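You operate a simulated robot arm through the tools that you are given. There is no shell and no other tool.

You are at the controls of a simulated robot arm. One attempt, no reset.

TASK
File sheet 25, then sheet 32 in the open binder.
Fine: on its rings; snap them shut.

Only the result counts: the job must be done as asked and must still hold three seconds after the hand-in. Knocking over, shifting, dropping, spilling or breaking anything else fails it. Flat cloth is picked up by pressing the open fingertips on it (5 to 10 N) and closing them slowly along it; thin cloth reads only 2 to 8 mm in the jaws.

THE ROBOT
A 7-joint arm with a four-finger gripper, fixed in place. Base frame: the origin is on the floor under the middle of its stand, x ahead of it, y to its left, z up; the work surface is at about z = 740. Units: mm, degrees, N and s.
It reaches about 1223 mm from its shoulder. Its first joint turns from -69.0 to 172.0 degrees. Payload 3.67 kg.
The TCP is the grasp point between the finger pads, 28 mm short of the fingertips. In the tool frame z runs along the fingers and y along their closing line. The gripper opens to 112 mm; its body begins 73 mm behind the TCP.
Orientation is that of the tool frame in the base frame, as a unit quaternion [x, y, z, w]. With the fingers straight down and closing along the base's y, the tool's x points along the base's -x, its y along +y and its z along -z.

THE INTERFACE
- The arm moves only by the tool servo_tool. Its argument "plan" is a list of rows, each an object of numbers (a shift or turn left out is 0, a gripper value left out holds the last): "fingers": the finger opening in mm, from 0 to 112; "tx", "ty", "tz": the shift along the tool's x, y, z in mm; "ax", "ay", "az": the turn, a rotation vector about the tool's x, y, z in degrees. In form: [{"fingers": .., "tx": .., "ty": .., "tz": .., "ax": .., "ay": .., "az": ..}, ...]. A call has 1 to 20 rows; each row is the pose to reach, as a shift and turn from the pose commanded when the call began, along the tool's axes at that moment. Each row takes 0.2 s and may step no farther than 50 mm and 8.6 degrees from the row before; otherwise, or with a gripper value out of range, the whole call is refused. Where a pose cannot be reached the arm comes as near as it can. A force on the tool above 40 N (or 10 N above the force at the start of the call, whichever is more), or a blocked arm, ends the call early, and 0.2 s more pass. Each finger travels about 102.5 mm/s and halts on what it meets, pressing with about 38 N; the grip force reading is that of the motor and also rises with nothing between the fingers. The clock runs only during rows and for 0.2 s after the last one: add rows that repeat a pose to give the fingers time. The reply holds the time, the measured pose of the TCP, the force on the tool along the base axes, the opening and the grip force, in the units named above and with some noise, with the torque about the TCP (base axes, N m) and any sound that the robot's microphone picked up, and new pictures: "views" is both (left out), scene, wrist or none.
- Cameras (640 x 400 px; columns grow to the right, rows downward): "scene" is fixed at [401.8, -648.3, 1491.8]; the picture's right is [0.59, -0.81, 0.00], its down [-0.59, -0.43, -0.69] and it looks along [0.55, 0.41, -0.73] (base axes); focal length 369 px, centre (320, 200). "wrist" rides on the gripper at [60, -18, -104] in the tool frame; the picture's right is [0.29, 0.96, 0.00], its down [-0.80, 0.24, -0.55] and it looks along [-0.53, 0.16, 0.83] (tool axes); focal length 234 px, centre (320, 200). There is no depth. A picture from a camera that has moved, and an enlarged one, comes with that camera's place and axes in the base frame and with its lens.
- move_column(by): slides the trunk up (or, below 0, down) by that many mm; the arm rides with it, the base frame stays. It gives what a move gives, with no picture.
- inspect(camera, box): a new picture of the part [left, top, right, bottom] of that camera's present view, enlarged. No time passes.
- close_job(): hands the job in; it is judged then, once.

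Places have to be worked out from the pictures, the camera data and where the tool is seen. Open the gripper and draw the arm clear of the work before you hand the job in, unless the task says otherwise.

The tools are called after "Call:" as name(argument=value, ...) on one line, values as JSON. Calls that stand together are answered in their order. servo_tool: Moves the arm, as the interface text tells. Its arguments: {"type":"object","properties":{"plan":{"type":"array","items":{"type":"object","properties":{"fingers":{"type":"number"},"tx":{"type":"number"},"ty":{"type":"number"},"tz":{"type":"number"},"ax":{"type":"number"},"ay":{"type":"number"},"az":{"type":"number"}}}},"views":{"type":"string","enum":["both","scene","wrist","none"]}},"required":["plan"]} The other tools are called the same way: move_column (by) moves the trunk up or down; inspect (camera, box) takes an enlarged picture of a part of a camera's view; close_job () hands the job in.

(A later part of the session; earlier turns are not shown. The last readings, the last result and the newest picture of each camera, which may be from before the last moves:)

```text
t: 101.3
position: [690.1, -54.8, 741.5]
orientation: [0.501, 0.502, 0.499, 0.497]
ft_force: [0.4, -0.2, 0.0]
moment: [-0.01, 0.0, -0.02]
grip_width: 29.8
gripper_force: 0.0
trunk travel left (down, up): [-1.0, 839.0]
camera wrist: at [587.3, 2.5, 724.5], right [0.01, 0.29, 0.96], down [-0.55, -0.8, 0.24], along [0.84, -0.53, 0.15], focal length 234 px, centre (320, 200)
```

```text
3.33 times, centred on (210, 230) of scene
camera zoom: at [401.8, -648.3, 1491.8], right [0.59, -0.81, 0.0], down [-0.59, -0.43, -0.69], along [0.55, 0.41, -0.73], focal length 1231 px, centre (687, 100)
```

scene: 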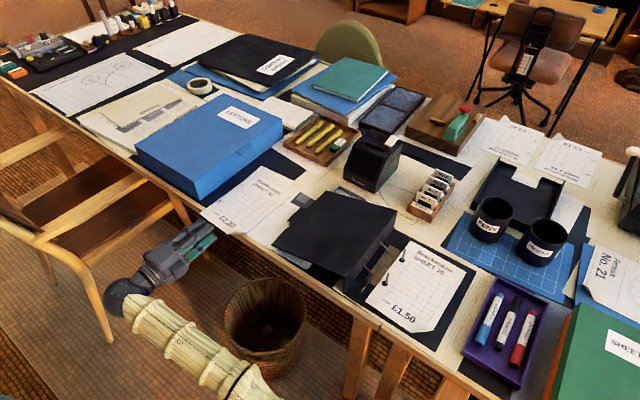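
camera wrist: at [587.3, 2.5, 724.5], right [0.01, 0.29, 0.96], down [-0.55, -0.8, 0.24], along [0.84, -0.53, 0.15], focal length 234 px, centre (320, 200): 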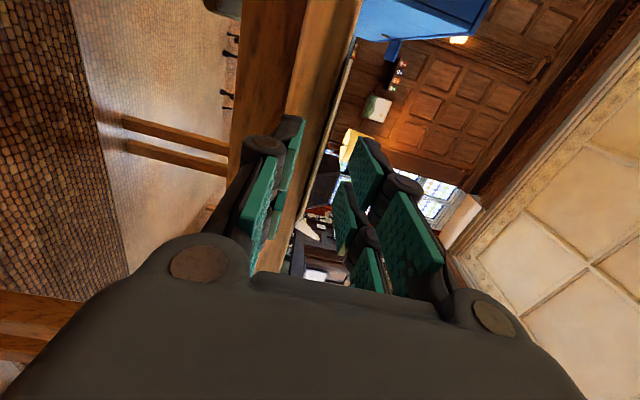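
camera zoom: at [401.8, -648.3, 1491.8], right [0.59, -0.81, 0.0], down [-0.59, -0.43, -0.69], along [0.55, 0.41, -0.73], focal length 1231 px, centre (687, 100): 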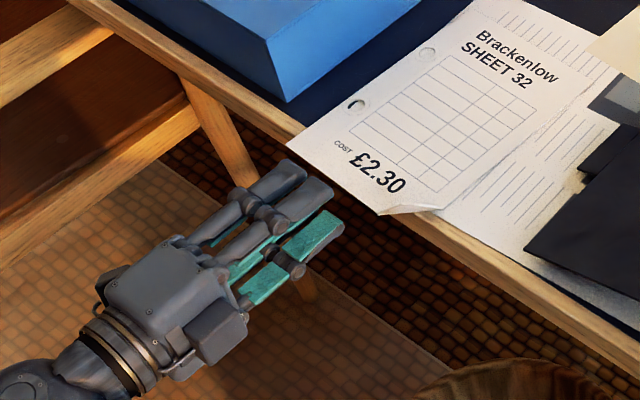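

The sheet's edge sits centred between the jaws. I advance to put the tips just short of the desk face.

Call:
servo_tool(plan=[{"tz": 7}, {"tz": 14}, {"tz": 20}, {"tz": 26}, {"tz": 31}, {"tz": 34}, {"tz": 34}], views="both")

Call:
inspect(camera="wrist", box=[180, 20, 420, 220])

Call:
inspect(camera="scene", box=[150, 170, 290, 270])

```text
t: 102.9
position: [722.4, -56.6, 740.6]
orientation: [0.502, 0.502, 0.499, 0.497]
ft_force: [-37.0, -4.1, -5.0]
moment: [-0.02, 0.96, -0.55]
grip_width: 33.4
gripper_force: 2.6
trunk travel left (down, up): [-1.0, 839.0]
camera wrist: at [618.9, 2.8, 725.1], right [0.01, 0.29, 0.96], down [-0.55, -0.8, 0.24], along [0.84, -0.53, 0.15], focal length 234 px, centre (320, 200)
```

scene: 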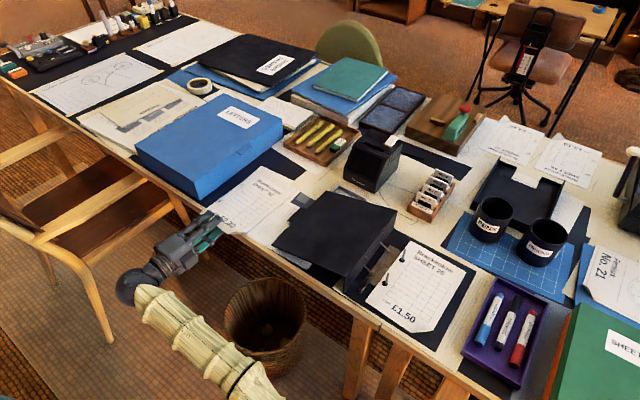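
wrist: 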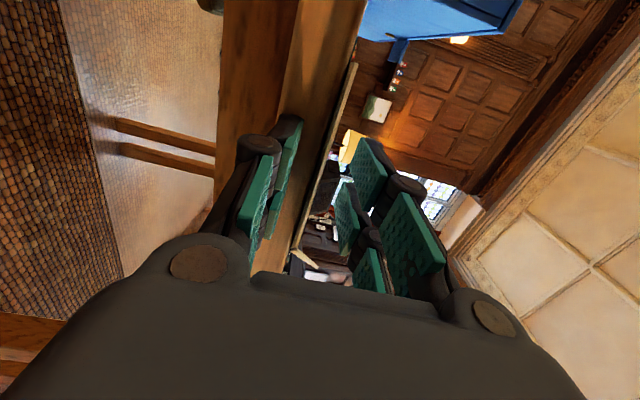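

```text
2.00 times, centred on (300, 120) of wrist
camera zoom: at [618.9, 2.8, 725.1], right [0.01, 0.29, 0.96], down [-0.55, -0.8, 0.24], along [0.84, -0.53, 0.15], focal length 468 px, centre (360, 360)
```

zoom: 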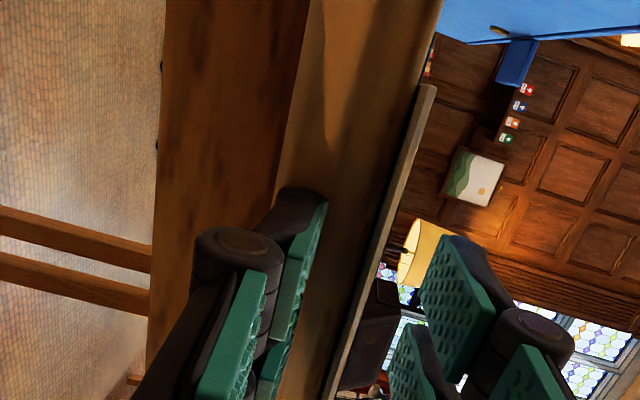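

```text
4.00 times, centred on (220, 220) of scene
camera zoom: at [401.8, -648.3, 1491.8], right [0.59, -0.81, 0.0], down [-0.59, -0.43, -0.69], along [0.55, 0.41, -0.73], focal length 1477 px, centre (720, 120)
```

zoom: 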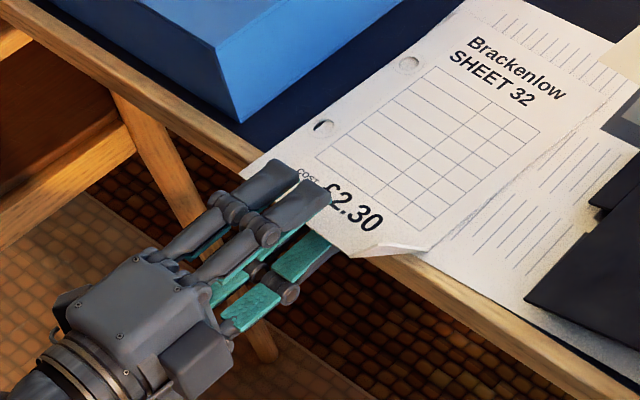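

The lower fingertips touched the desk's front face (37 N), so that face is at x≈750. I back off about 3 mm to clear it and re-check the force.

Call:
servo_tool(plan=[{"tz": -3}, {"tz": -5}, {"tz": -5}], views="none")

Call:
inspect(camera="scene", box=[170, 180, 270, 250])

```text
t: 103.7
position: [720.7, -56.0, 740.5]
orientation: [0.502, 0.502, 0.499, 0.497]
ft_force: [-0.1, 0.2, 0.6]
moment: [0.0, 0.0, 0.01]
grip_width: 30.0
gripper_force: 0.2
trunk travel left (down, up): [-1.0, 839.0]
```

```text
5.71 times, centred on (220, 215) of scene
camera zoom: at [401.8, -648.3, 1491.8], right [0.59, -0.81, 0.0], down [-0.59, -0.43, -0.69], along [0.55, 0.41, -0.73], focal length 2110 px, centre (891, 114)
```

zoom: 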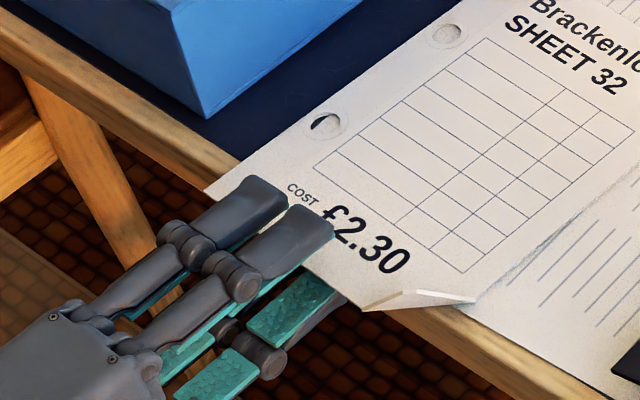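

Force is back to zero. I close slowly on the overhanging edge.

Call:
servo_tool(plan=[{"fingers": 24}, {"fingers": 18}, {"fingers": 13}, {"fingers": 9}, {"fingers": 6}, {"fingers": 4}, {"fingers": 2}, {"fingers": 0}, {"fingers": 0}], views="both")

Call:
inspect(camera="scene", box=[170, 180, 270, 250])

Call:
inspect(camera="wrist", box=[180, 20, 420, 220])

```text
t: 105.7
position: [719.2, -55.5, 741.4]
orientation: [0.502, 0.502, 0.5, 0.496]
ft_force: [0.7, -0.4, 1.6]
moment: [-0.07, -0.06, -0.02]
grip_width: 5.7
gripper_force: 38.4
trunk travel left (down, up): [-1.0, 839.0]
camera wrist: at [616.4, 3.0, 724.9], right [0.01, 0.29, 0.96], down [-0.55, -0.8, 0.24], along [0.84, -0.53, 0.15], focal length 234 px, centre (320, 200)
```

scene: 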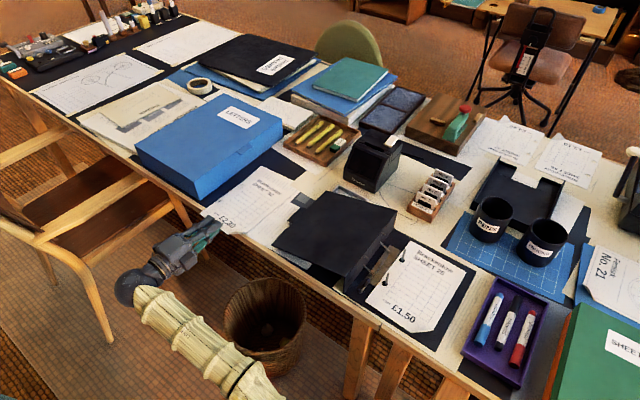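
wrist: 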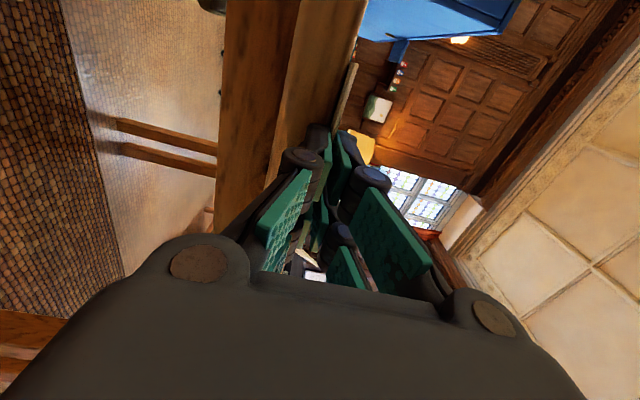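

```text
5.71 times, centred on (220, 215) of scene
camera zoom: at [401.8, -648.3, 1491.8], right [0.59, -0.81, 0.0], down [-0.59, -0.43, -0.69], along [0.55, 0.41, -0.73], focal length 2110 px, centre (891, 114)
```

zoom: 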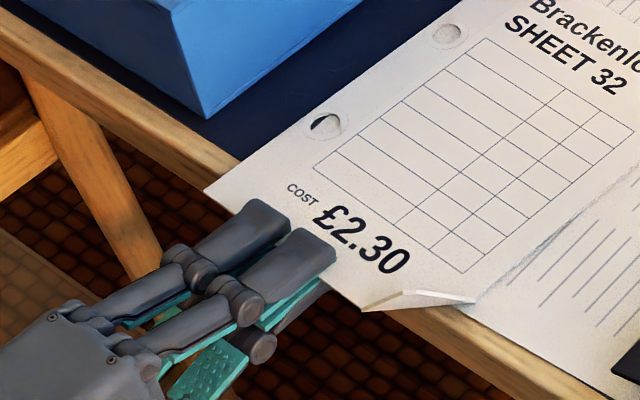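

```text
2.00 times, centred on (300, 120) of wrist
camera zoom: at [616.4, 3.0, 724.9], right [0.01, 0.29, 0.96], down [-0.55, -0.8, 0.24], along [0.84, -0.53, 0.15], focal length 468 px, centre (360, 360)
```

zoom: 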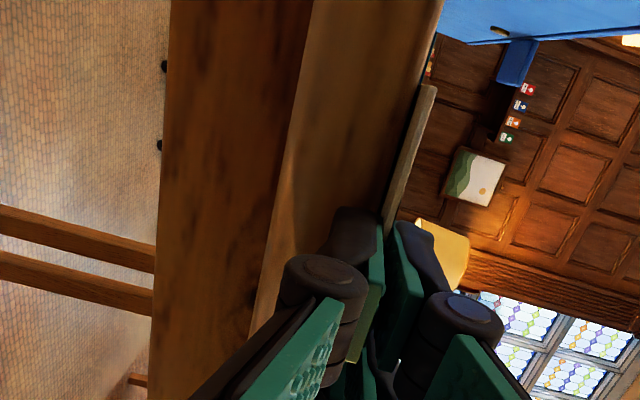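

Gripped again (5.7 mm, 38 N) with almost no load. I lift straight up slowly.

Call:
servo_tool(plan=[{"ty": 3}, {"ty": 7}, {"ty": 12}, {"ty": 18}, {"ty": 25}, {"ty": 33}, {"ty": 40}, {"ty": 40}], views="both")

Call:
inspect(camera="scene", box=[170, 130, 310, 250])

```text
t: 107.5
position: [720.5, -54.7, 781.7]
orientation: [0.502, 0.503, 0.499, 0.496]
ft_force: [-0.8, -0.6, -0.2]
moment: [0.02, 0.05, 0.01]
grip_width: 5.9
gripper_force: 37.5
trunk travel left (down, up): [-1.0, 839.0]
camera wrist: at [616.4, 3.1, 764.9], right [0.01, 0.29, 0.96], down [-0.55, -0.8, 0.24], along [0.84, -0.53, 0.15], focal length 234 px, centre (320, 200)
```

scene: 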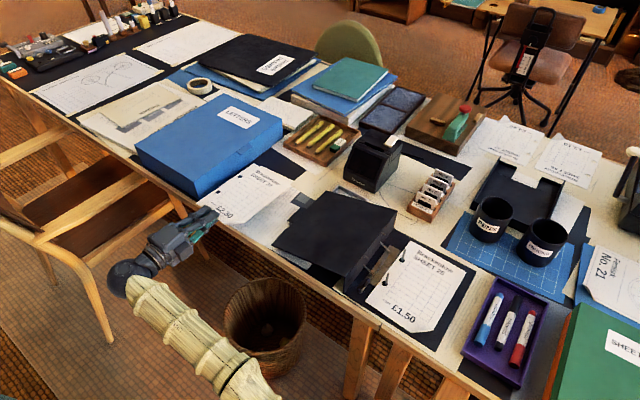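
wrist: 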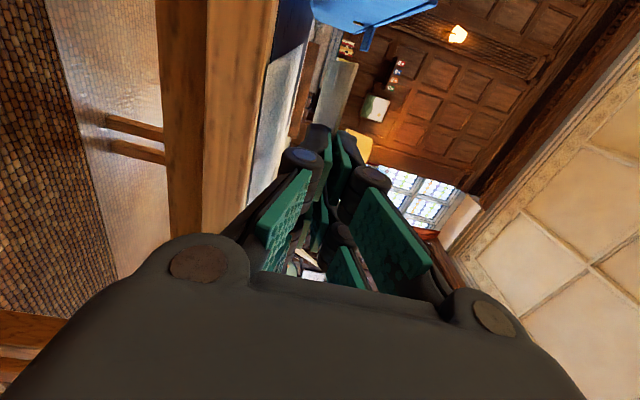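

```text
3.33 times, centred on (240, 190) of scene
camera zoom: at [401.8, -648.3, 1491.8], right [0.59, -0.81, 0.0], down [-0.59, -0.43, -0.69], along [0.55, 0.41, -0.73], focal length 1231 px, centre (587, 233)
```

zoom: 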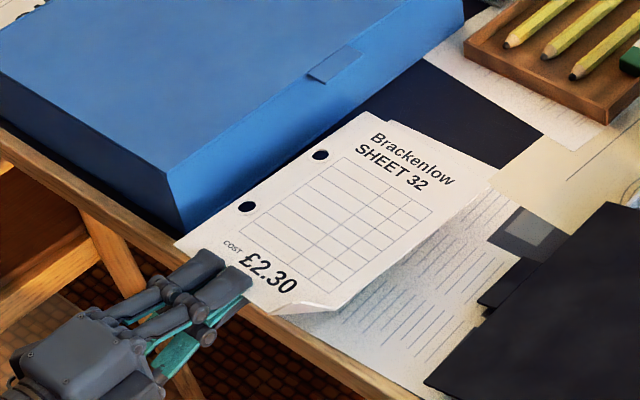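

Sheet 32 is lifted flat and nothing else moved. I raise the trunk and carry it right over the binder, adding +2.6° yaw so its hole line will match the posts.

Call:
move_column(by=200)

Call:
servo_tool(plan=[{"tx": -15, "tz": 0}, {"tx": -40, "tz": 3}, {"tx": -70, "tz": 6}, {"tx": -100, "tz": 9}, {"tx": -130, "tz": 11, "ay": 0.3}, {"tx": -160, "tz": 13, "ay": 0.6}, {"tx": -190, "tz": 15, "ay": 0.9}, {"tx": -220, "tz": 17, "ay": 1.2}, {"tx": -250, "tz": 19, "ay": 1.5}, {"tx": -280, "tz": 21, "ay": 1.8}, {"tx": -310, "tz": 23, "ay": 2.1}, {"tx": -340, "tz": 25, "ay": 2.4}, {"tx": -370, "tz": 27, "ay": 2.6}, {"tx": -400, "tz": 29, "ay": 2.6}, {"tx": -430, "tz": 31, "ay": 2.6}, {"tx": -460, "tz": 33, "ay": 2.6}, {"tx": -485, "tz": 35, "ay": 2.6}, {"tx": -500, "tz": 37, "ay": 2.6}, {"tx": -509, "tz": 38, "ay": 2.6}, {"tx": -509, "tz": 38, "ay": 2.6}], views="both")

```text
t: 109.7
position: [719.8, -56.0, 980.5]
orientation: [0.501, 0.503, 0.499, 0.496]
ft_force: [-0.9, -0.9, 0.1]
moment: [0.0, 0.06, 0.01]
grip_width: 5.8
gripper_force: 38.2
trunk travel left (down, up): [-201.0, 639.0]
```

```text
t: 113.9
position: [761.5, -562.7, 980.2]
orientation: [0.49, 0.514, 0.511, 0.485]
ft_force: [0.1, -0.3, 0.7]
moment: [-0.02, 0.05, -0.01]
grip_width: 6.2
gripper_force: 37.2
trunk travel left (down, up): [-201.0, 639.0]
camera wrist: at [654.3, -509.5, 964.0], right [-0.01, 0.29, 0.96], down [-0.51, -0.82, 0.24], along [0.86, -0.49, 0.15], focal length 234 px, centre (320, 200)
```

scene: 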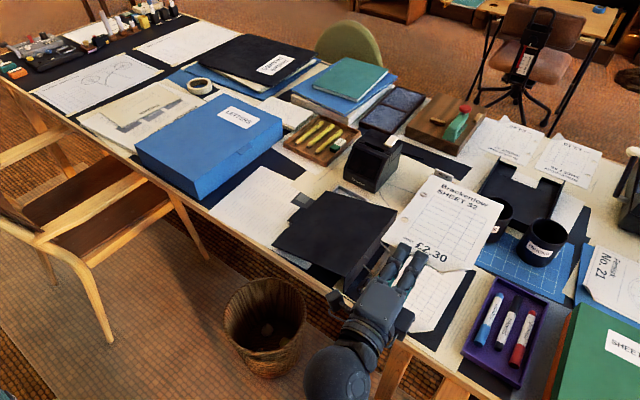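
wrist: 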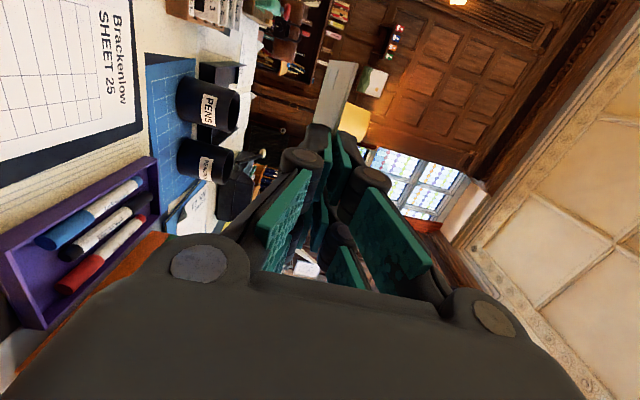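

Over the binder now. I measure the holes from the scene camera before descending.

Call:
inspect(camera="scene", box=[365, 180, 465, 270])

Call:
inspect(camera="scene", box=[355, 220, 435, 300])

```text
4.44 times, centred on (415, 225) of scene
camera zoom: at [401.8, -648.3, 1491.8], right [0.59, -0.81, 0.0], down [-0.59, -0.43, -0.69], along [0.55, 0.41, -0.73], focal length 1641 px, centre (-102, 89)
```

zoom: 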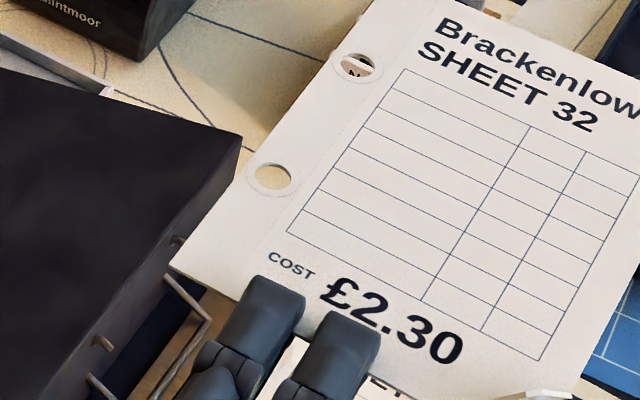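

```text
5.00 times, centred on (395, 260) of scene
camera zoom: at [401.8, -648.3, 1491.8], right [0.59, -0.81, 0.0], down [-0.59, -0.43, -0.69], along [0.55, 0.41, -0.73], focal length 1846 px, centre (-55, -100)
```

zoom: 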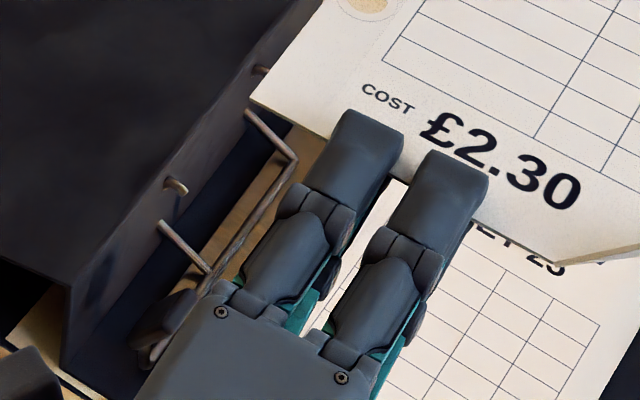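

Holes are at about (842,-515) and (921,-515); I move forward 4.5 mm to match the posts in x (keeping ~5 mm right in y) and lower by trunk to just above.

Call:
servo_tool(plan=[{"tz": 2.5}, {"tz": 4.5}, {"tz": 4.5}], views="none")

Call:
move_column(by=-143)

Call:
servo_tool(plan=[{"ty": -8}, {"ty": -16}, {"ty": -22}, {"ty": -27}, {"ty": -27}], views="both")

Call:
inspect(camera="scene", box=[365, 230, 425, 290])

Call:
inspect(camera="wrist", box=[240, 0, 380, 110])

```text
t: 114.7
position: [765.0, -565.3, 981.2]
orientation: [0.49, 0.514, 0.51, 0.485]
ft_force: [-0.1, -0.4, -0.8]
moment: [-0.02, 0.04, -0.02]
grip_width: 6.0
gripper_force: 37.8
trunk travel left (down, up): [-201.0, 639.0]
```

```text
t: 116.4
position: [765.6, -563.8, 837.8]
orientation: [0.491, 0.514, 0.51, 0.485]
ft_force: [0.4, -0.3, -0.1]
moment: [0.01, 0.03, 0.02]
grip_width: 6.2
gripper_force: 38.2
trunk travel left (down, up): [-58.0, 782.0]
```

```text
t: 117.6
position: [765.8, -565.0, 809.9]
orientation: [0.49, 0.514, 0.51, 0.486]
ft_force: [0.3, -0.3, -0.7]
moment: [0.02, 0.08, 0.01]
grip_width: 6.0
gripper_force: 38.7
trunk travel left (down, up): [-58.0, 782.0]
camera wrist: at [658.4, -510.8, 794.3], right [-0.01, 0.29, 0.96], down [-0.51, -0.82, 0.24], along [0.86, -0.49, 0.15], focal length 234 px, centre (320, 200)
```

scene: 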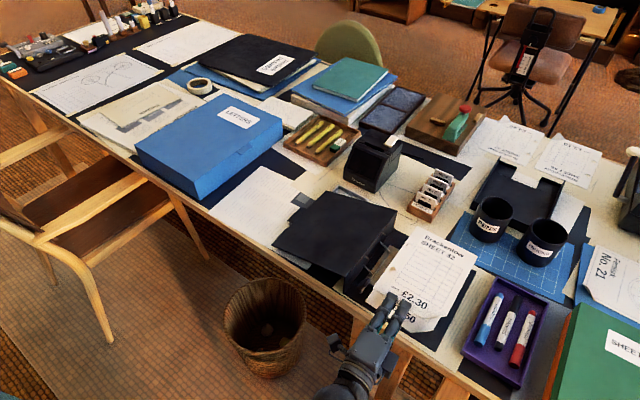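
wrist: 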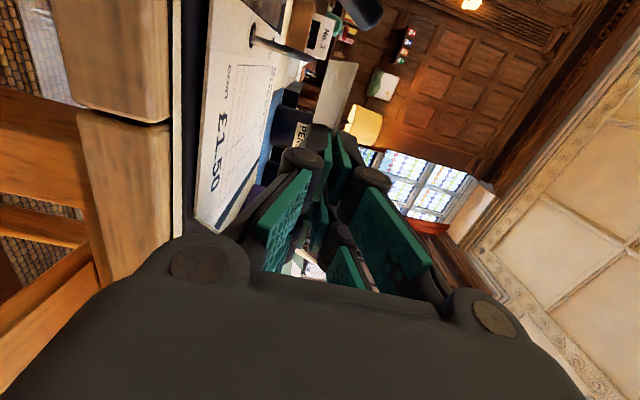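

```text
6.67 times, centred on (395, 260) of scene
camera zoom: at [401.8, -648.3, 1491.8], right [0.59, -0.81, 0.0], down [-0.59, -0.43, -0.69], along [0.55, 0.41, -0.73], focal length 2461 px, centre (-180, -200)
```

zoom: 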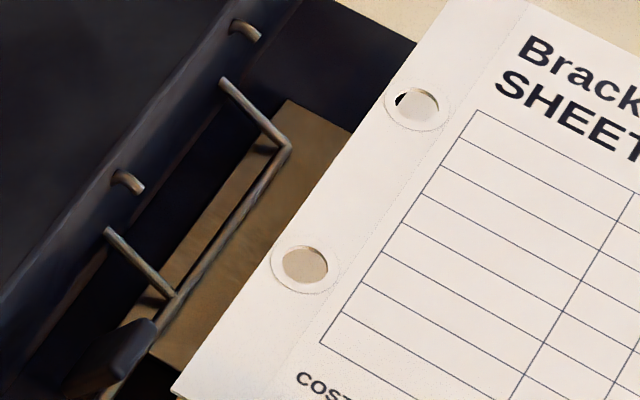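

```text
3.64 times, centred on (310, 55) of wrist
camera zoom: at [658.4, -510.8, 794.3], right [-0.01, 0.29, 0.96], down [-0.51, -0.82, 0.24], along [0.86, -0.49, 0.15], focal length 852 px, centre (356, 727)
```

zoom: 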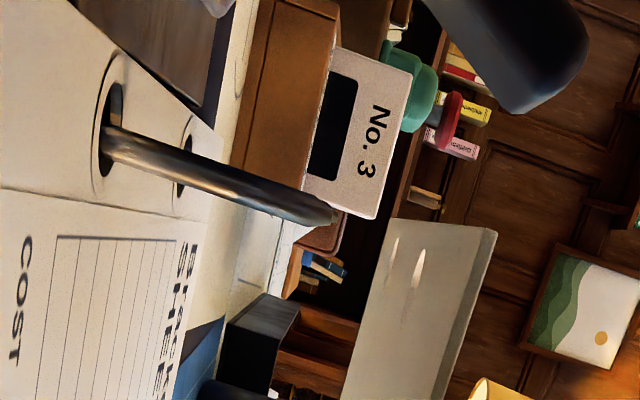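

Sheet 25 is visible on the posts below and the new sheet's holes are ~6 mm right of the tips. I shift left 5.7 mm (and back 1.8 mm) to put them over the tips.

Call:
servo_tool(plan=[{"tx": 3, "tz": -0.8}, {"tx": 5.8, "tz": -1.5}, {"tx": 5.8, "tz": -1.5}], views="none")

Call:
inspect(camera="scene", box=[365, 230, 425, 290])

Call:
inspect(camera="wrist", box=[260, 0, 380, 110])

```text
t: 118.4
position: [762.1, -558.6, 810.5]
orientation: [0.491, 0.514, 0.51, 0.485]
ft_force: [-0.3, 0.0, 0.1]
moment: [-0.01, 0.06, 0.02]
grip_width: 6.2
gripper_force: 38.2
trunk travel left (down, up): [-58.0, 782.0]
```

```text
6.67 times, centred on (395, 260) of scene
camera zoom: at [401.8, -648.3, 1491.8], right [0.59, -0.81, 0.0], down [-0.59, -0.43, -0.69], along [0.55, 0.41, -0.73], focal length 2461 px, centre (-180, -200)
```

zoom: 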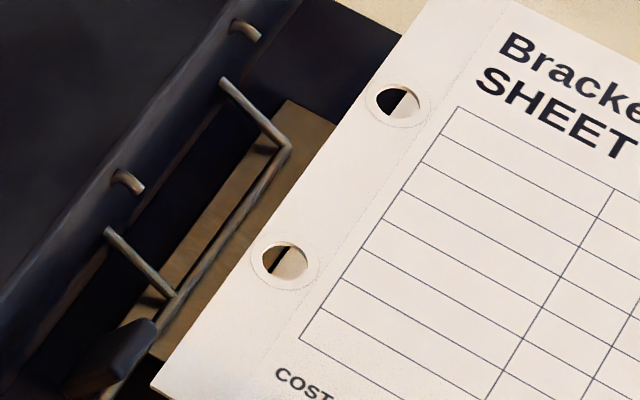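

```text
3.64 times, centred on (320, 55) of wrist
camera zoom: at [655.9, -504.8, 794.2], right [-0.01, 0.29, 0.96], down [-0.51, -0.82, 0.24], along [0.86, -0.49, 0.15], focal length 852 px, centre (320, 727)
```

zoom: 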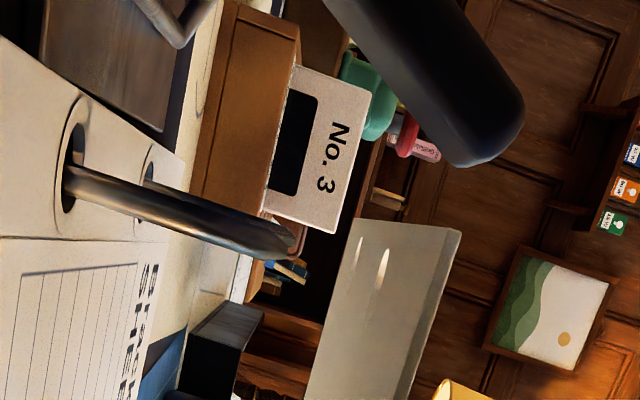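

Compared with the alignment that worked for sheet 25, y is right and x needs +2.3 mm. I correct that and lower to just above the tips for a final look.

Call:
servo_tool(plan=[{"tz": 1.2}, {"tz": 2.3}, {"tz": 2.3, "ty": -5}, {"tz": 2.4, "ty": -10}, {"tz": 2.4, "ty": -13}, {"tz": 2.4, "ty": -13}], views="none")

Call:
inspect(camera="scene", box=[365, 230, 425, 290])

Call:
inspect(camera="wrist", box=[260, 0, 380, 110])

```text
t: 119.8
position: [765.0, -558.7, 796.9]
orientation: [0.49, 0.514, 0.511, 0.485]
ft_force: [-0.6, -0.3, -0.4]
moment: [0.03, 0.02, 0.01]
grip_width: 6.2
gripper_force: 37.9
trunk travel left (down, up): [-58.0, 782.0]
```

```text
6.67 times, centred on (395, 260) of scene
camera zoom: at [401.8, -648.3, 1491.8], right [0.59, -0.81, 0.0], down [-0.59, -0.43, -0.69], along [0.55, 0.41, -0.73], focal length 2461 px, centre (-180, -200)
```

zoom: 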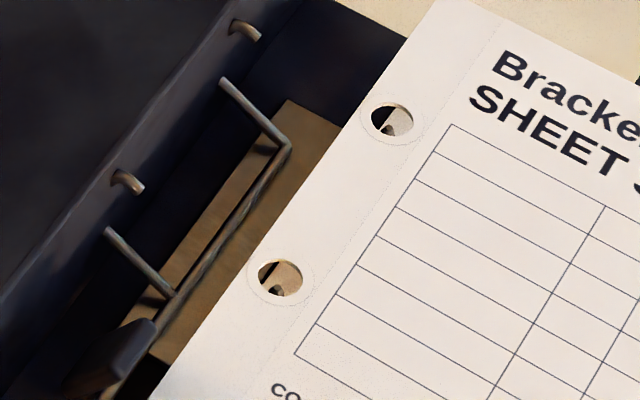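

```text
3.64 times, centred on (320, 55) of wrist
camera zoom: at [658.3, -504.0, 780.6], right [-0.01, 0.29, 0.96], down [-0.51, -0.82, 0.24], along [0.86, -0.49, 0.15], focal length 852 px, centre (320, 727)
```

zoom: 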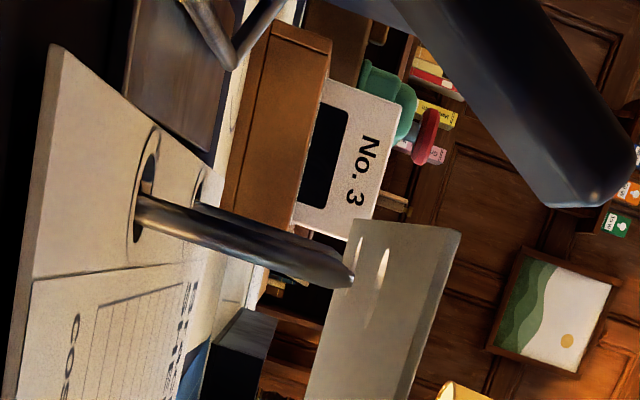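

Both tips show inside the holes. I lower onto the posts.

Call:
servo_tool(plan=[{"ty": -4, "tx": 0.8}, {"ty": -8, "tx": 0.8}, {"ty": -12, "tx": 0.8}, {"ty": -15, "tx": 0.8}, {"ty": -15, "tx": 0.8}], views="none")

Call:
inspect(camera="scene", box=[365, 230, 425, 290])

Call:
inspect(camera="wrist", box=[260, 0, 380, 110])

```text
t: 121.0
position: [764.2, -557.6, 782.0]
orientation: [0.49, 0.514, 0.51, 0.485]
ft_force: [0.3, 0.1, -0.3]
moment: [-0.01, 0.06, -0.04]
grip_width: 6.1
gripper_force: 37.7
trunk travel left (down, up): [-58.0, 782.0]
```

```text
6.67 times, centred on (395, 260) of scene
camera zoom: at [401.8, -648.3, 1491.8], right [0.59, -0.81, 0.0], down [-0.59, -0.43, -0.69], along [0.55, 0.41, -0.73], focal length 2461 px, centre (-180, -200)
```

zoom: 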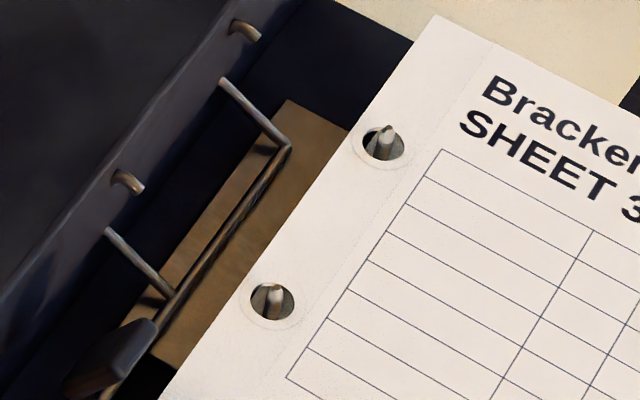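

```text
3.64 times, centred on (320, 55) of wrist
camera zoom: at [658.1, -503.4, 765.7], right [-0.01, 0.29, 0.96], down [-0.51, -0.82, 0.24], along [0.86, -0.49, 0.15], focal length 852 px, centre (320, 727)
```

zoom: 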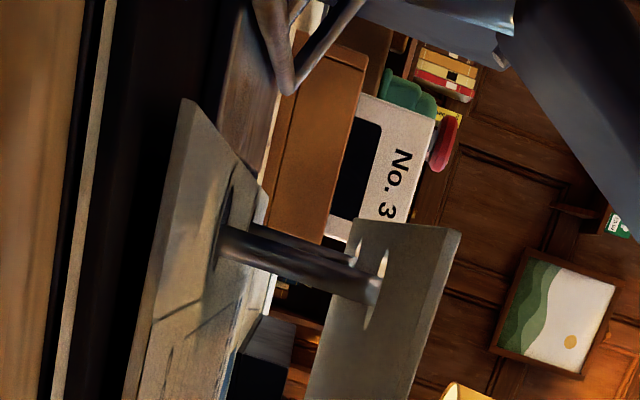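

Both posts are through the holes. I lower 8 mm more, then release gently.

Call:
servo_tool(plan=[{"ty": -4}, {"ty": -8}, {"ty": -8}], views="none")

Call:
servo_tool(plan=[{"fingers": 8}, {"fingers": 10}, {"fingers": 12}, {"fingers": 14}, {"fingers": 14}], views="both")

Call:
inspect(camera="scene", box=[355, 230, 435, 310])

Call:
inspect(camera="wrist", box=[200, 0, 400, 170])

```text
t: 121.8
position: [764.0, -557.5, 773.6]
orientation: [0.49, 0.514, 0.51, 0.485]
ft_force: [-0.1, 0.5, -0.1]
moment: [0.01, 0.03, 0.01]
grip_width: 6.1
gripper_force: 37.7
trunk travel left (down, up): [-58.0, 782.0]
```

```text
t: 123.0
position: [762.8, -558.4, 774.3]
orientation: [0.49, 0.514, 0.511, 0.485]
ft_force: [-0.1, 0.4, 0.1]
moment: [0.0, 0.03, -0.03]
grip_width: 14.0
gripper_force: 0.1
trunk travel left (down, up): [-58.0, 782.0]
camera wrist: at [658.3, -503.6, 757.9], right [-0.01, 0.29, 0.96], down [-0.51, -0.82, 0.24], along [0.86, -0.49, 0.15], focal length 234 px, centre (320, 200)
```

scene: 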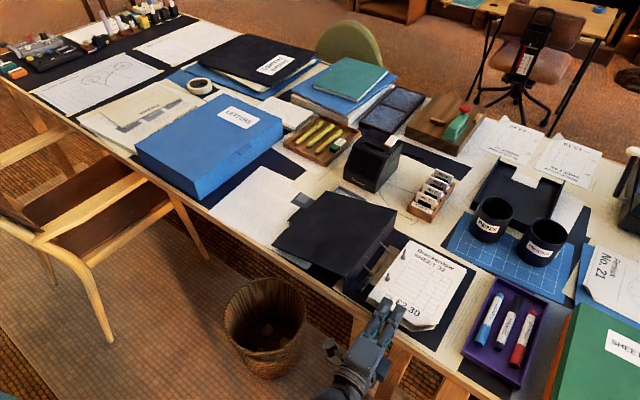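
wrist: 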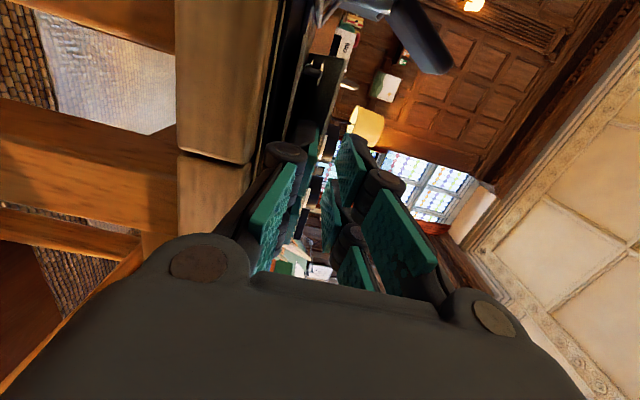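

```text
5.00 times, centred on (395, 270) of scene
camera zoom: at [401.8, -648.3, 1491.8], right [0.59, -0.81, 0.0], down [-0.59, -0.43, -0.69], along [0.55, 0.41, -0.73], focal length 1846 px, centre (-55, -150)
```

zoom: 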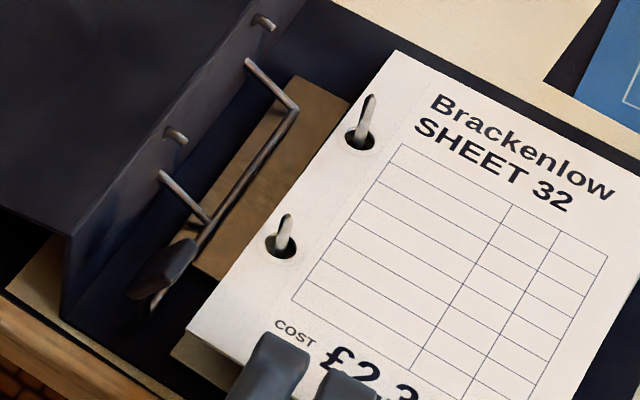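

```text
2.35 times, centred on (300, 85) of wrist
camera zoom: at [658.3, -503.6, 757.9], right [-0.01, 0.29, 0.96], down [-0.51, -0.82, 0.24], along [0.86, -0.49, 0.15], focal length 551 px, centre (367, 471)
```

zoom: 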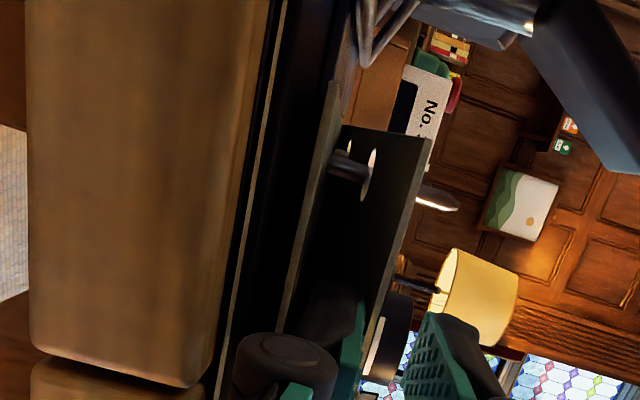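

Released; the far end has dropped onto sheet 25. I withdraw straight back.

Call:
servo_tool(plan=[{"tz": -5}, {"tz": -10}, {"tz": -16}, {"tz": -23}, {"tz": -32}, {"tz": -45}, {"tz": -65}, {"tz": -90}, {"tz": -90}], views="both")

Call:
inspect(camera="scene", box=[345, 225, 445, 325])

Call:
inspect(camera="wrist", box=[200, 0, 400, 170])

```text
t: 125.0
position: [674.4, -562.0, 775.9]
orientation: [0.49, 0.514, 0.511, 0.485]
ft_force: [-0.8, -0.2, 1.1]
moment: [0.05, 0.02, 0.01]
grip_width: 13.9
gripper_force: 0.2
trunk travel left (down, up): [-58.0, 782.0]
camera wrist: at [567.9, -508.1, 759.6], right [-0.01, 0.29, 0.96], down [-0.51, -0.82, 0.24], along [0.86, -0.49, 0.15], focal length 234 px, centre (320, 200)
```

scene: 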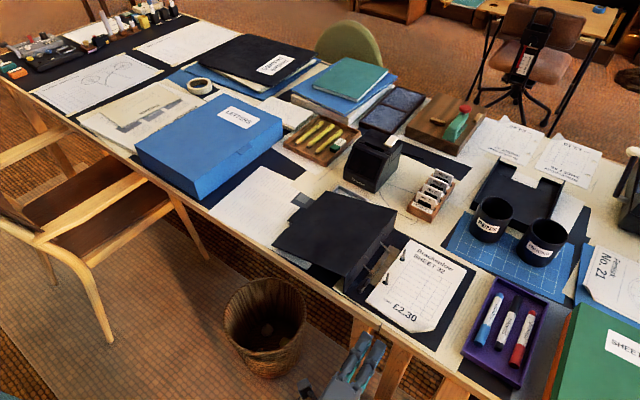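
wrist: 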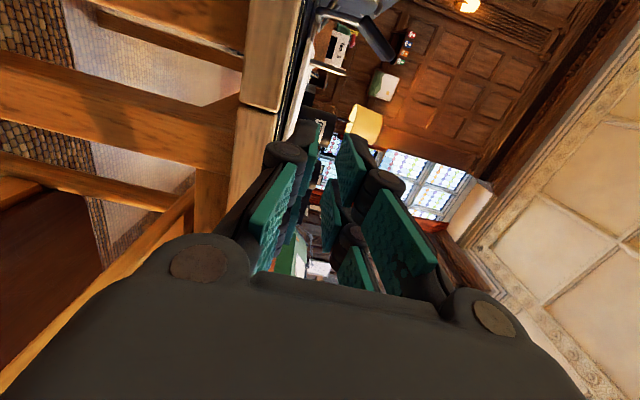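

```text
4.00 times, centred on (395, 275) of scene
camera zoom: at [401.8, -648.3, 1491.8], right [0.59, -0.81, 0.0], down [-0.59, -0.43, -0.69], along [0.55, 0.41, -0.73], focal length 1477 px, centre (20, -100)
```

zoom: 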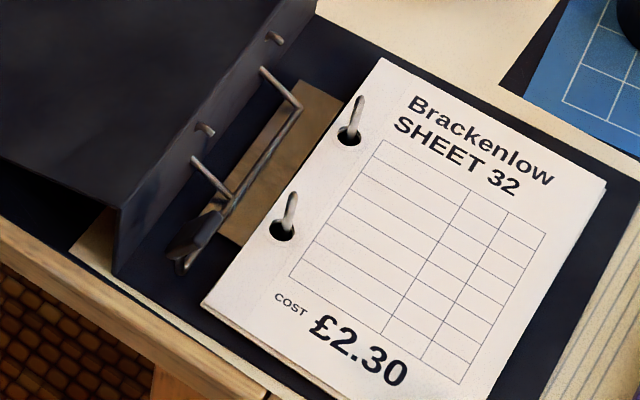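

```text
2.35 times, centred on (300, 85) of wrist
camera zoom: at [567.9, -508.1, 759.6], right [-0.01, 0.29, 0.96], down [-0.51, -0.82, 0.24], along [0.86, -0.49, 0.15], focal length 551 px, centre (367, 471)
```

zoom: 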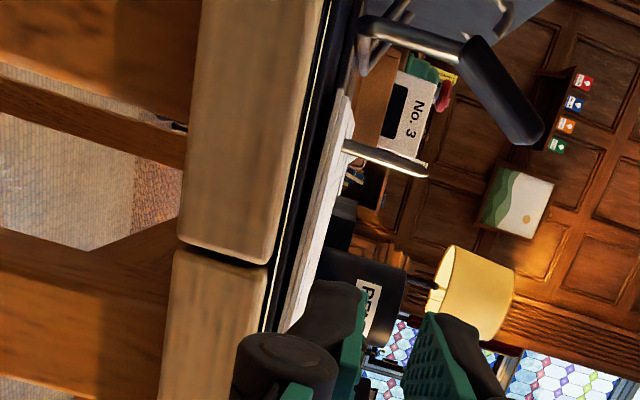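

Both sheets now lie on the posts. To shut the rings I will press the raised lever pad down from above with closed fingers, so I first raise the trunk and turn the tool back to pointing down.

Call:
move_column(by=440)

Call:
servo_tool(plan=[{"ax": 8, "tz": 10, "fingers": 0}, {"ax": 16, "tz": 20, "ty": -10}, {"ax": 24, "tz": 30, "ty": -25}, {"ax": 32, "tz": 40, "ty": -45}, {"ax": 40, "tz": 50, "ty": -65}, {"ax": 48, "tz": 58, "ty": -90}, {"ax": 48, "tz": 58, "ty": -90}], views="both")

```text
refused: 440 is not a number from -400 to 400
```

```text
t: 126.6
position: [734.0, -558.4, 685.5]
orientation: [0.646, 0.677, 0.256, 0.243]
ft_force: [-0.5, 0.3, 0.7]
moment: [0.0, 0.02, -0.03]
grip_width: 0.0
gripper_force: 35.9
trunk travel left (down, up): [-58.0, 782.0]
camera wrist: at [648.2, -503.5, 753.5], right [0.7, 0.32, 0.63], down [-0.15, -0.81, 0.57], along [0.7, -0.5, -0.52], focal length 234 px, centre (320, 200)
```

scene: 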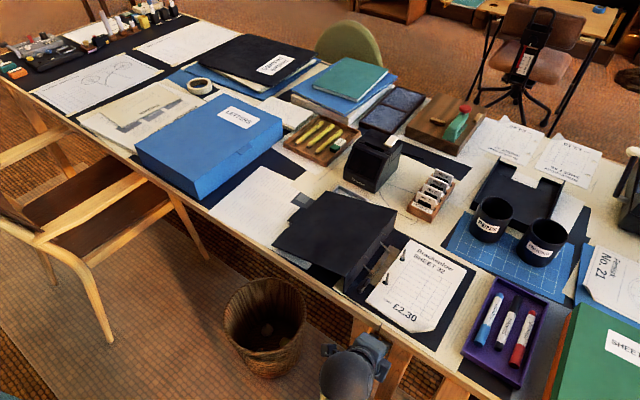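
wrist: 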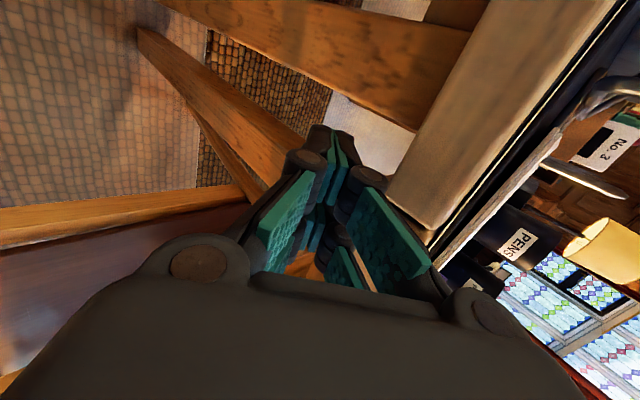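

The trunk move was refused (limit 400), so the tilt happened low in front of the desk; nothing was touched (force ~0). I back straight out from the desk first.

Call:
servo_tool(plan=[{"tx": 0.8, "ty": -13, "tz": -11.5}, {"tx": 1.6, "ty": -26, "tz": -23}, {"tx": 2.5, "ty": -39, "tz": -35}, {"tx": 3.3, "ty": -52.5, "tz": -46.2}, {"tx": 3.3, "ty": -52.5, "tz": -46.2}], views="scene")

```text
t: 127.8
position: [661.7, -559.4, 684.7]
orientation: [0.645, 0.677, 0.257, 0.244]
ft_force: [0.7, 0.2, 0.0]
moment: [-0.02, -0.04, -0.01]
grip_width: 0.0
gripper_force: 36.1
trunk travel left (down, up): [-58.0, 782.0]
```

scene: 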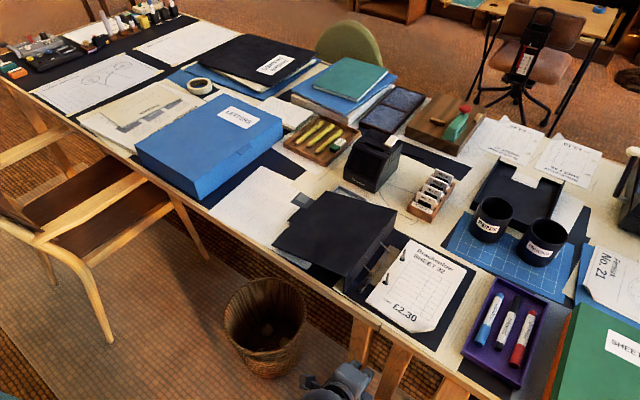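

Clear of the desk. Now I raise the trunk by the allowed 400 mm.

Call:
move_column(by=400)

```text
t: 131.6
position: [662.6, -561.5, 1085.1]
orientation: [0.645, 0.676, 0.258, 0.244]
ft_force: [-0.3, -0.6, -0.2]
moment: [0.0, -0.01, 0.04]
grip_width: 0.0
gripper_force: 35.6
trunk travel left (down, up): [-458.0, 382.0]
```

Call:
servo_tool(plan=[{"tx": 14, "ty": 3, "tz": 22, "ax": 7, "ay": -0.2, "az": 0.4}, {"tx": 29, "ty": 6.5, "tz": 44, "ax": 14, "ay": -0.4, "az": 0.9}, {"tx": 43, "ty": 10, "tz": 65, "ax": 21, "ay": -0.6, "az": 1.3}, {"tx": 57, "ty": 13, "tz": 87, "ax": 28, "ay": -0.7, "az": 1.7}, {"tx": 72, "ty": 16.5, "tz": 109, "ax": 35, "ay": -0.9, "az": 2.2}, {"tx": 86, "ty": 19.7, "tz": 131, "ax": 41.3, "ay": -1.1, "az": 2.6}, {"tx": 86, "ty": 19.7, "tz": 131, "ax": 41.3, "ay": -1.1, "az": 2.6}], views="both")

```text
t: 133.2
position: [762.1, -467.5, 998.6]
orientation: [0.707, 0.707, 0.001, 0.001]
ft_force: [-0.2, 0.1, 0.8]
moment: [-0.03, 0.01, -0.02]
grip_width: 0.0
gripper_force: 35.9
trunk travel left (down, up): [-458.0, 382.0]
camera wrist: at [743.3, -408.8, 1103.1], right [0.96, 0.29, 0.0], down [0.24, -0.8, 0.55], along [0.16, -0.53, -0.83], focal length 234 px, centre (320, 200)
```

scene: 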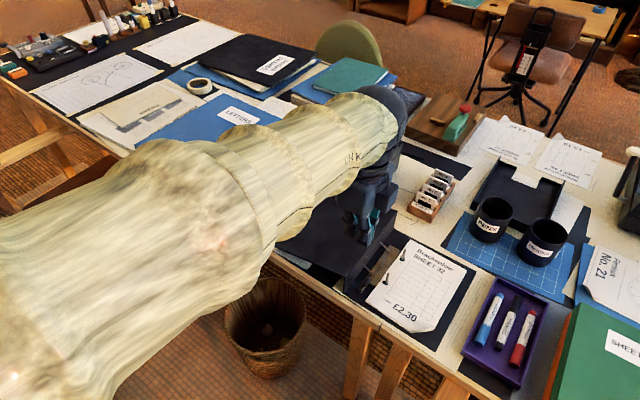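
wrist: 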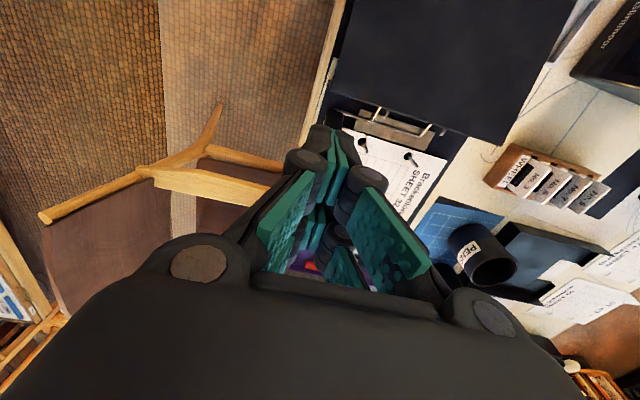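

Tool is vertical above the binder. I look at the lever pad and the rings from here.

Call:
inspect(camera="wrist", box=[300, 80, 480, 220])

Call:
inspect(camera="scene", box=[340, 230, 440, 320])

```text
2.86 times, centred on (390, 150) of wrist
camera zoom: at [743.3, -408.8, 1103.1], right [0.96, 0.29, 0.0], down [0.24, -0.8, 0.55], along [0.16, -0.53, -0.83], focal length 669 px, centre (120, 343)
```

zoom: 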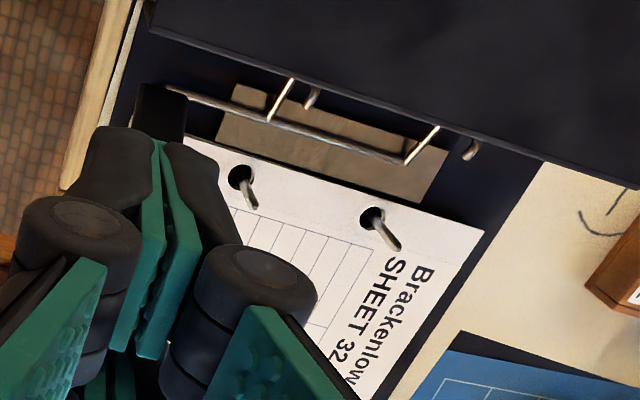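

```text
4.44 times, centred on (390, 275) of scene
camera zoom: at [401.8, -648.3, 1491.8], right [0.59, -0.81, 0.0], down [-0.59, -0.43, -0.69], along [0.55, 0.41, -0.73], focal length 1641 px, centre (9, -133)
```

zoom: 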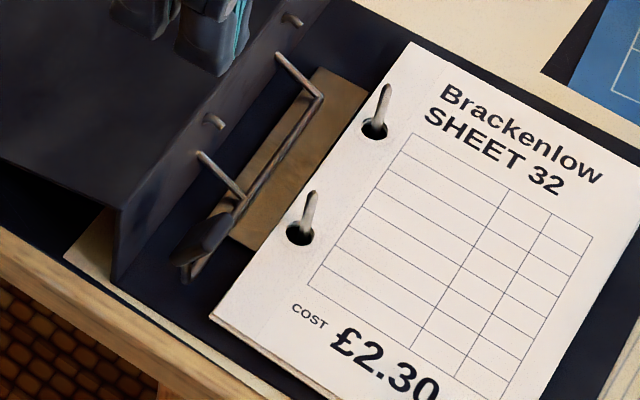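

The pad's outer end is at about (784.6,-486,817), as expected. I lean the tool −30° and come to a stand-off just above it with closed fingers.

Call:
servo_tool(plan=[{"ty": 6, "tz": 28, "ay": -7}, {"ty": 12, "tz": 56, "ay": -14}, {"ty": 18, "tz": 86, "ay": -21}, {"ty": 22.6, "tz": 116, "ay": -28}, {"ty": 22.6, "tz": 116, "ay": -30}, {"ty": 22.6, "tz": 116, "ay": -30}], views="both")

Call:
inspect(camera="scene", box=[310, 200, 430, 320])

Call:
inspect(camera="wrist", box=[260, 60, 480, 220])

```text
t: 134.6
position: [783.5, -469.2, 882.8]
orientation: [0.683, 0.682, -0.183, 0.184]
ft_force: [-0.3, 0.3, 0.2]
moment: [0.03, -0.01, -0.01]
grip_width: 0.0
gripper_force: 35.8
trunk travel left (down, up): [-458.0, 382.0]
camera wrist: at [765.7, -365.8, 943.7], right [0.96, 0.25, -0.14], down [0.24, -0.41, 0.88], along [0.16, -0.88, -0.45], focal length 234 px, centre (320, 200)
```

scene: 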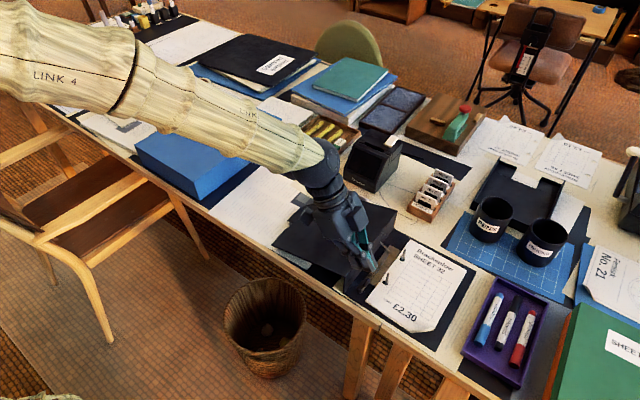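
wrist: 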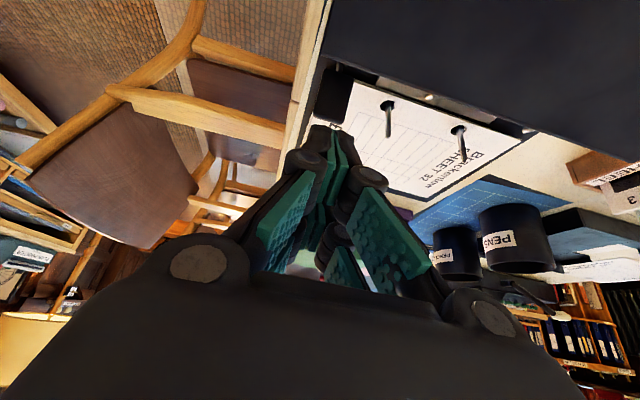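

```text
3.33 times, centred on (370, 260) of scene
camera zoom: at [401.8, -648.3, 1491.8], right [0.59, -0.81, 0.0], down [-0.59, -0.43, -0.69], along [0.55, 0.41, -0.73], focal length 1231 px, centre (153, 0)
```

zoom: 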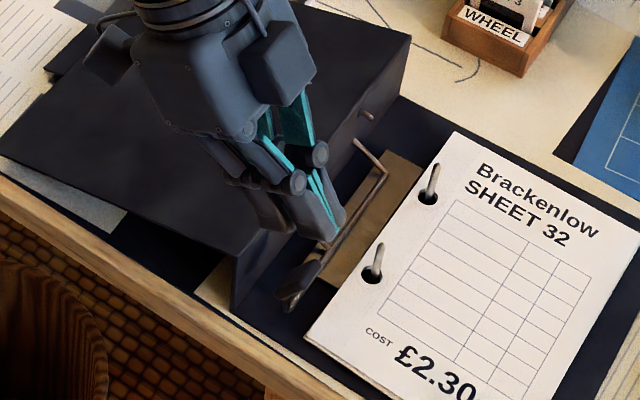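

```text
2.50 times, centred on (370, 140) of wrist
camera zoom: at [765.7, -365.8, 943.7], right [0.96, 0.25, -0.14], down [0.24, -0.41, 0.88], along [0.16, -0.88, -0.45], focal length 585 px, centre (195, 350)
```

zoom: 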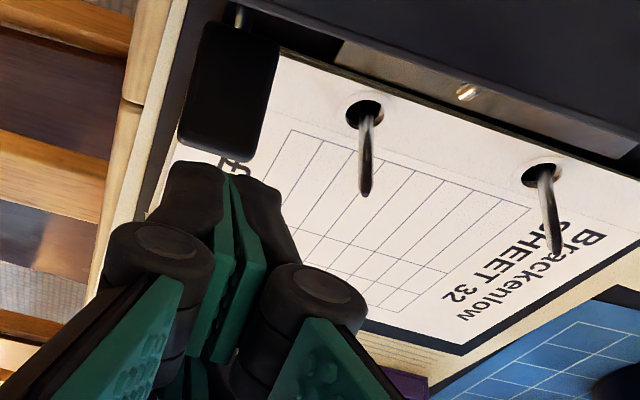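

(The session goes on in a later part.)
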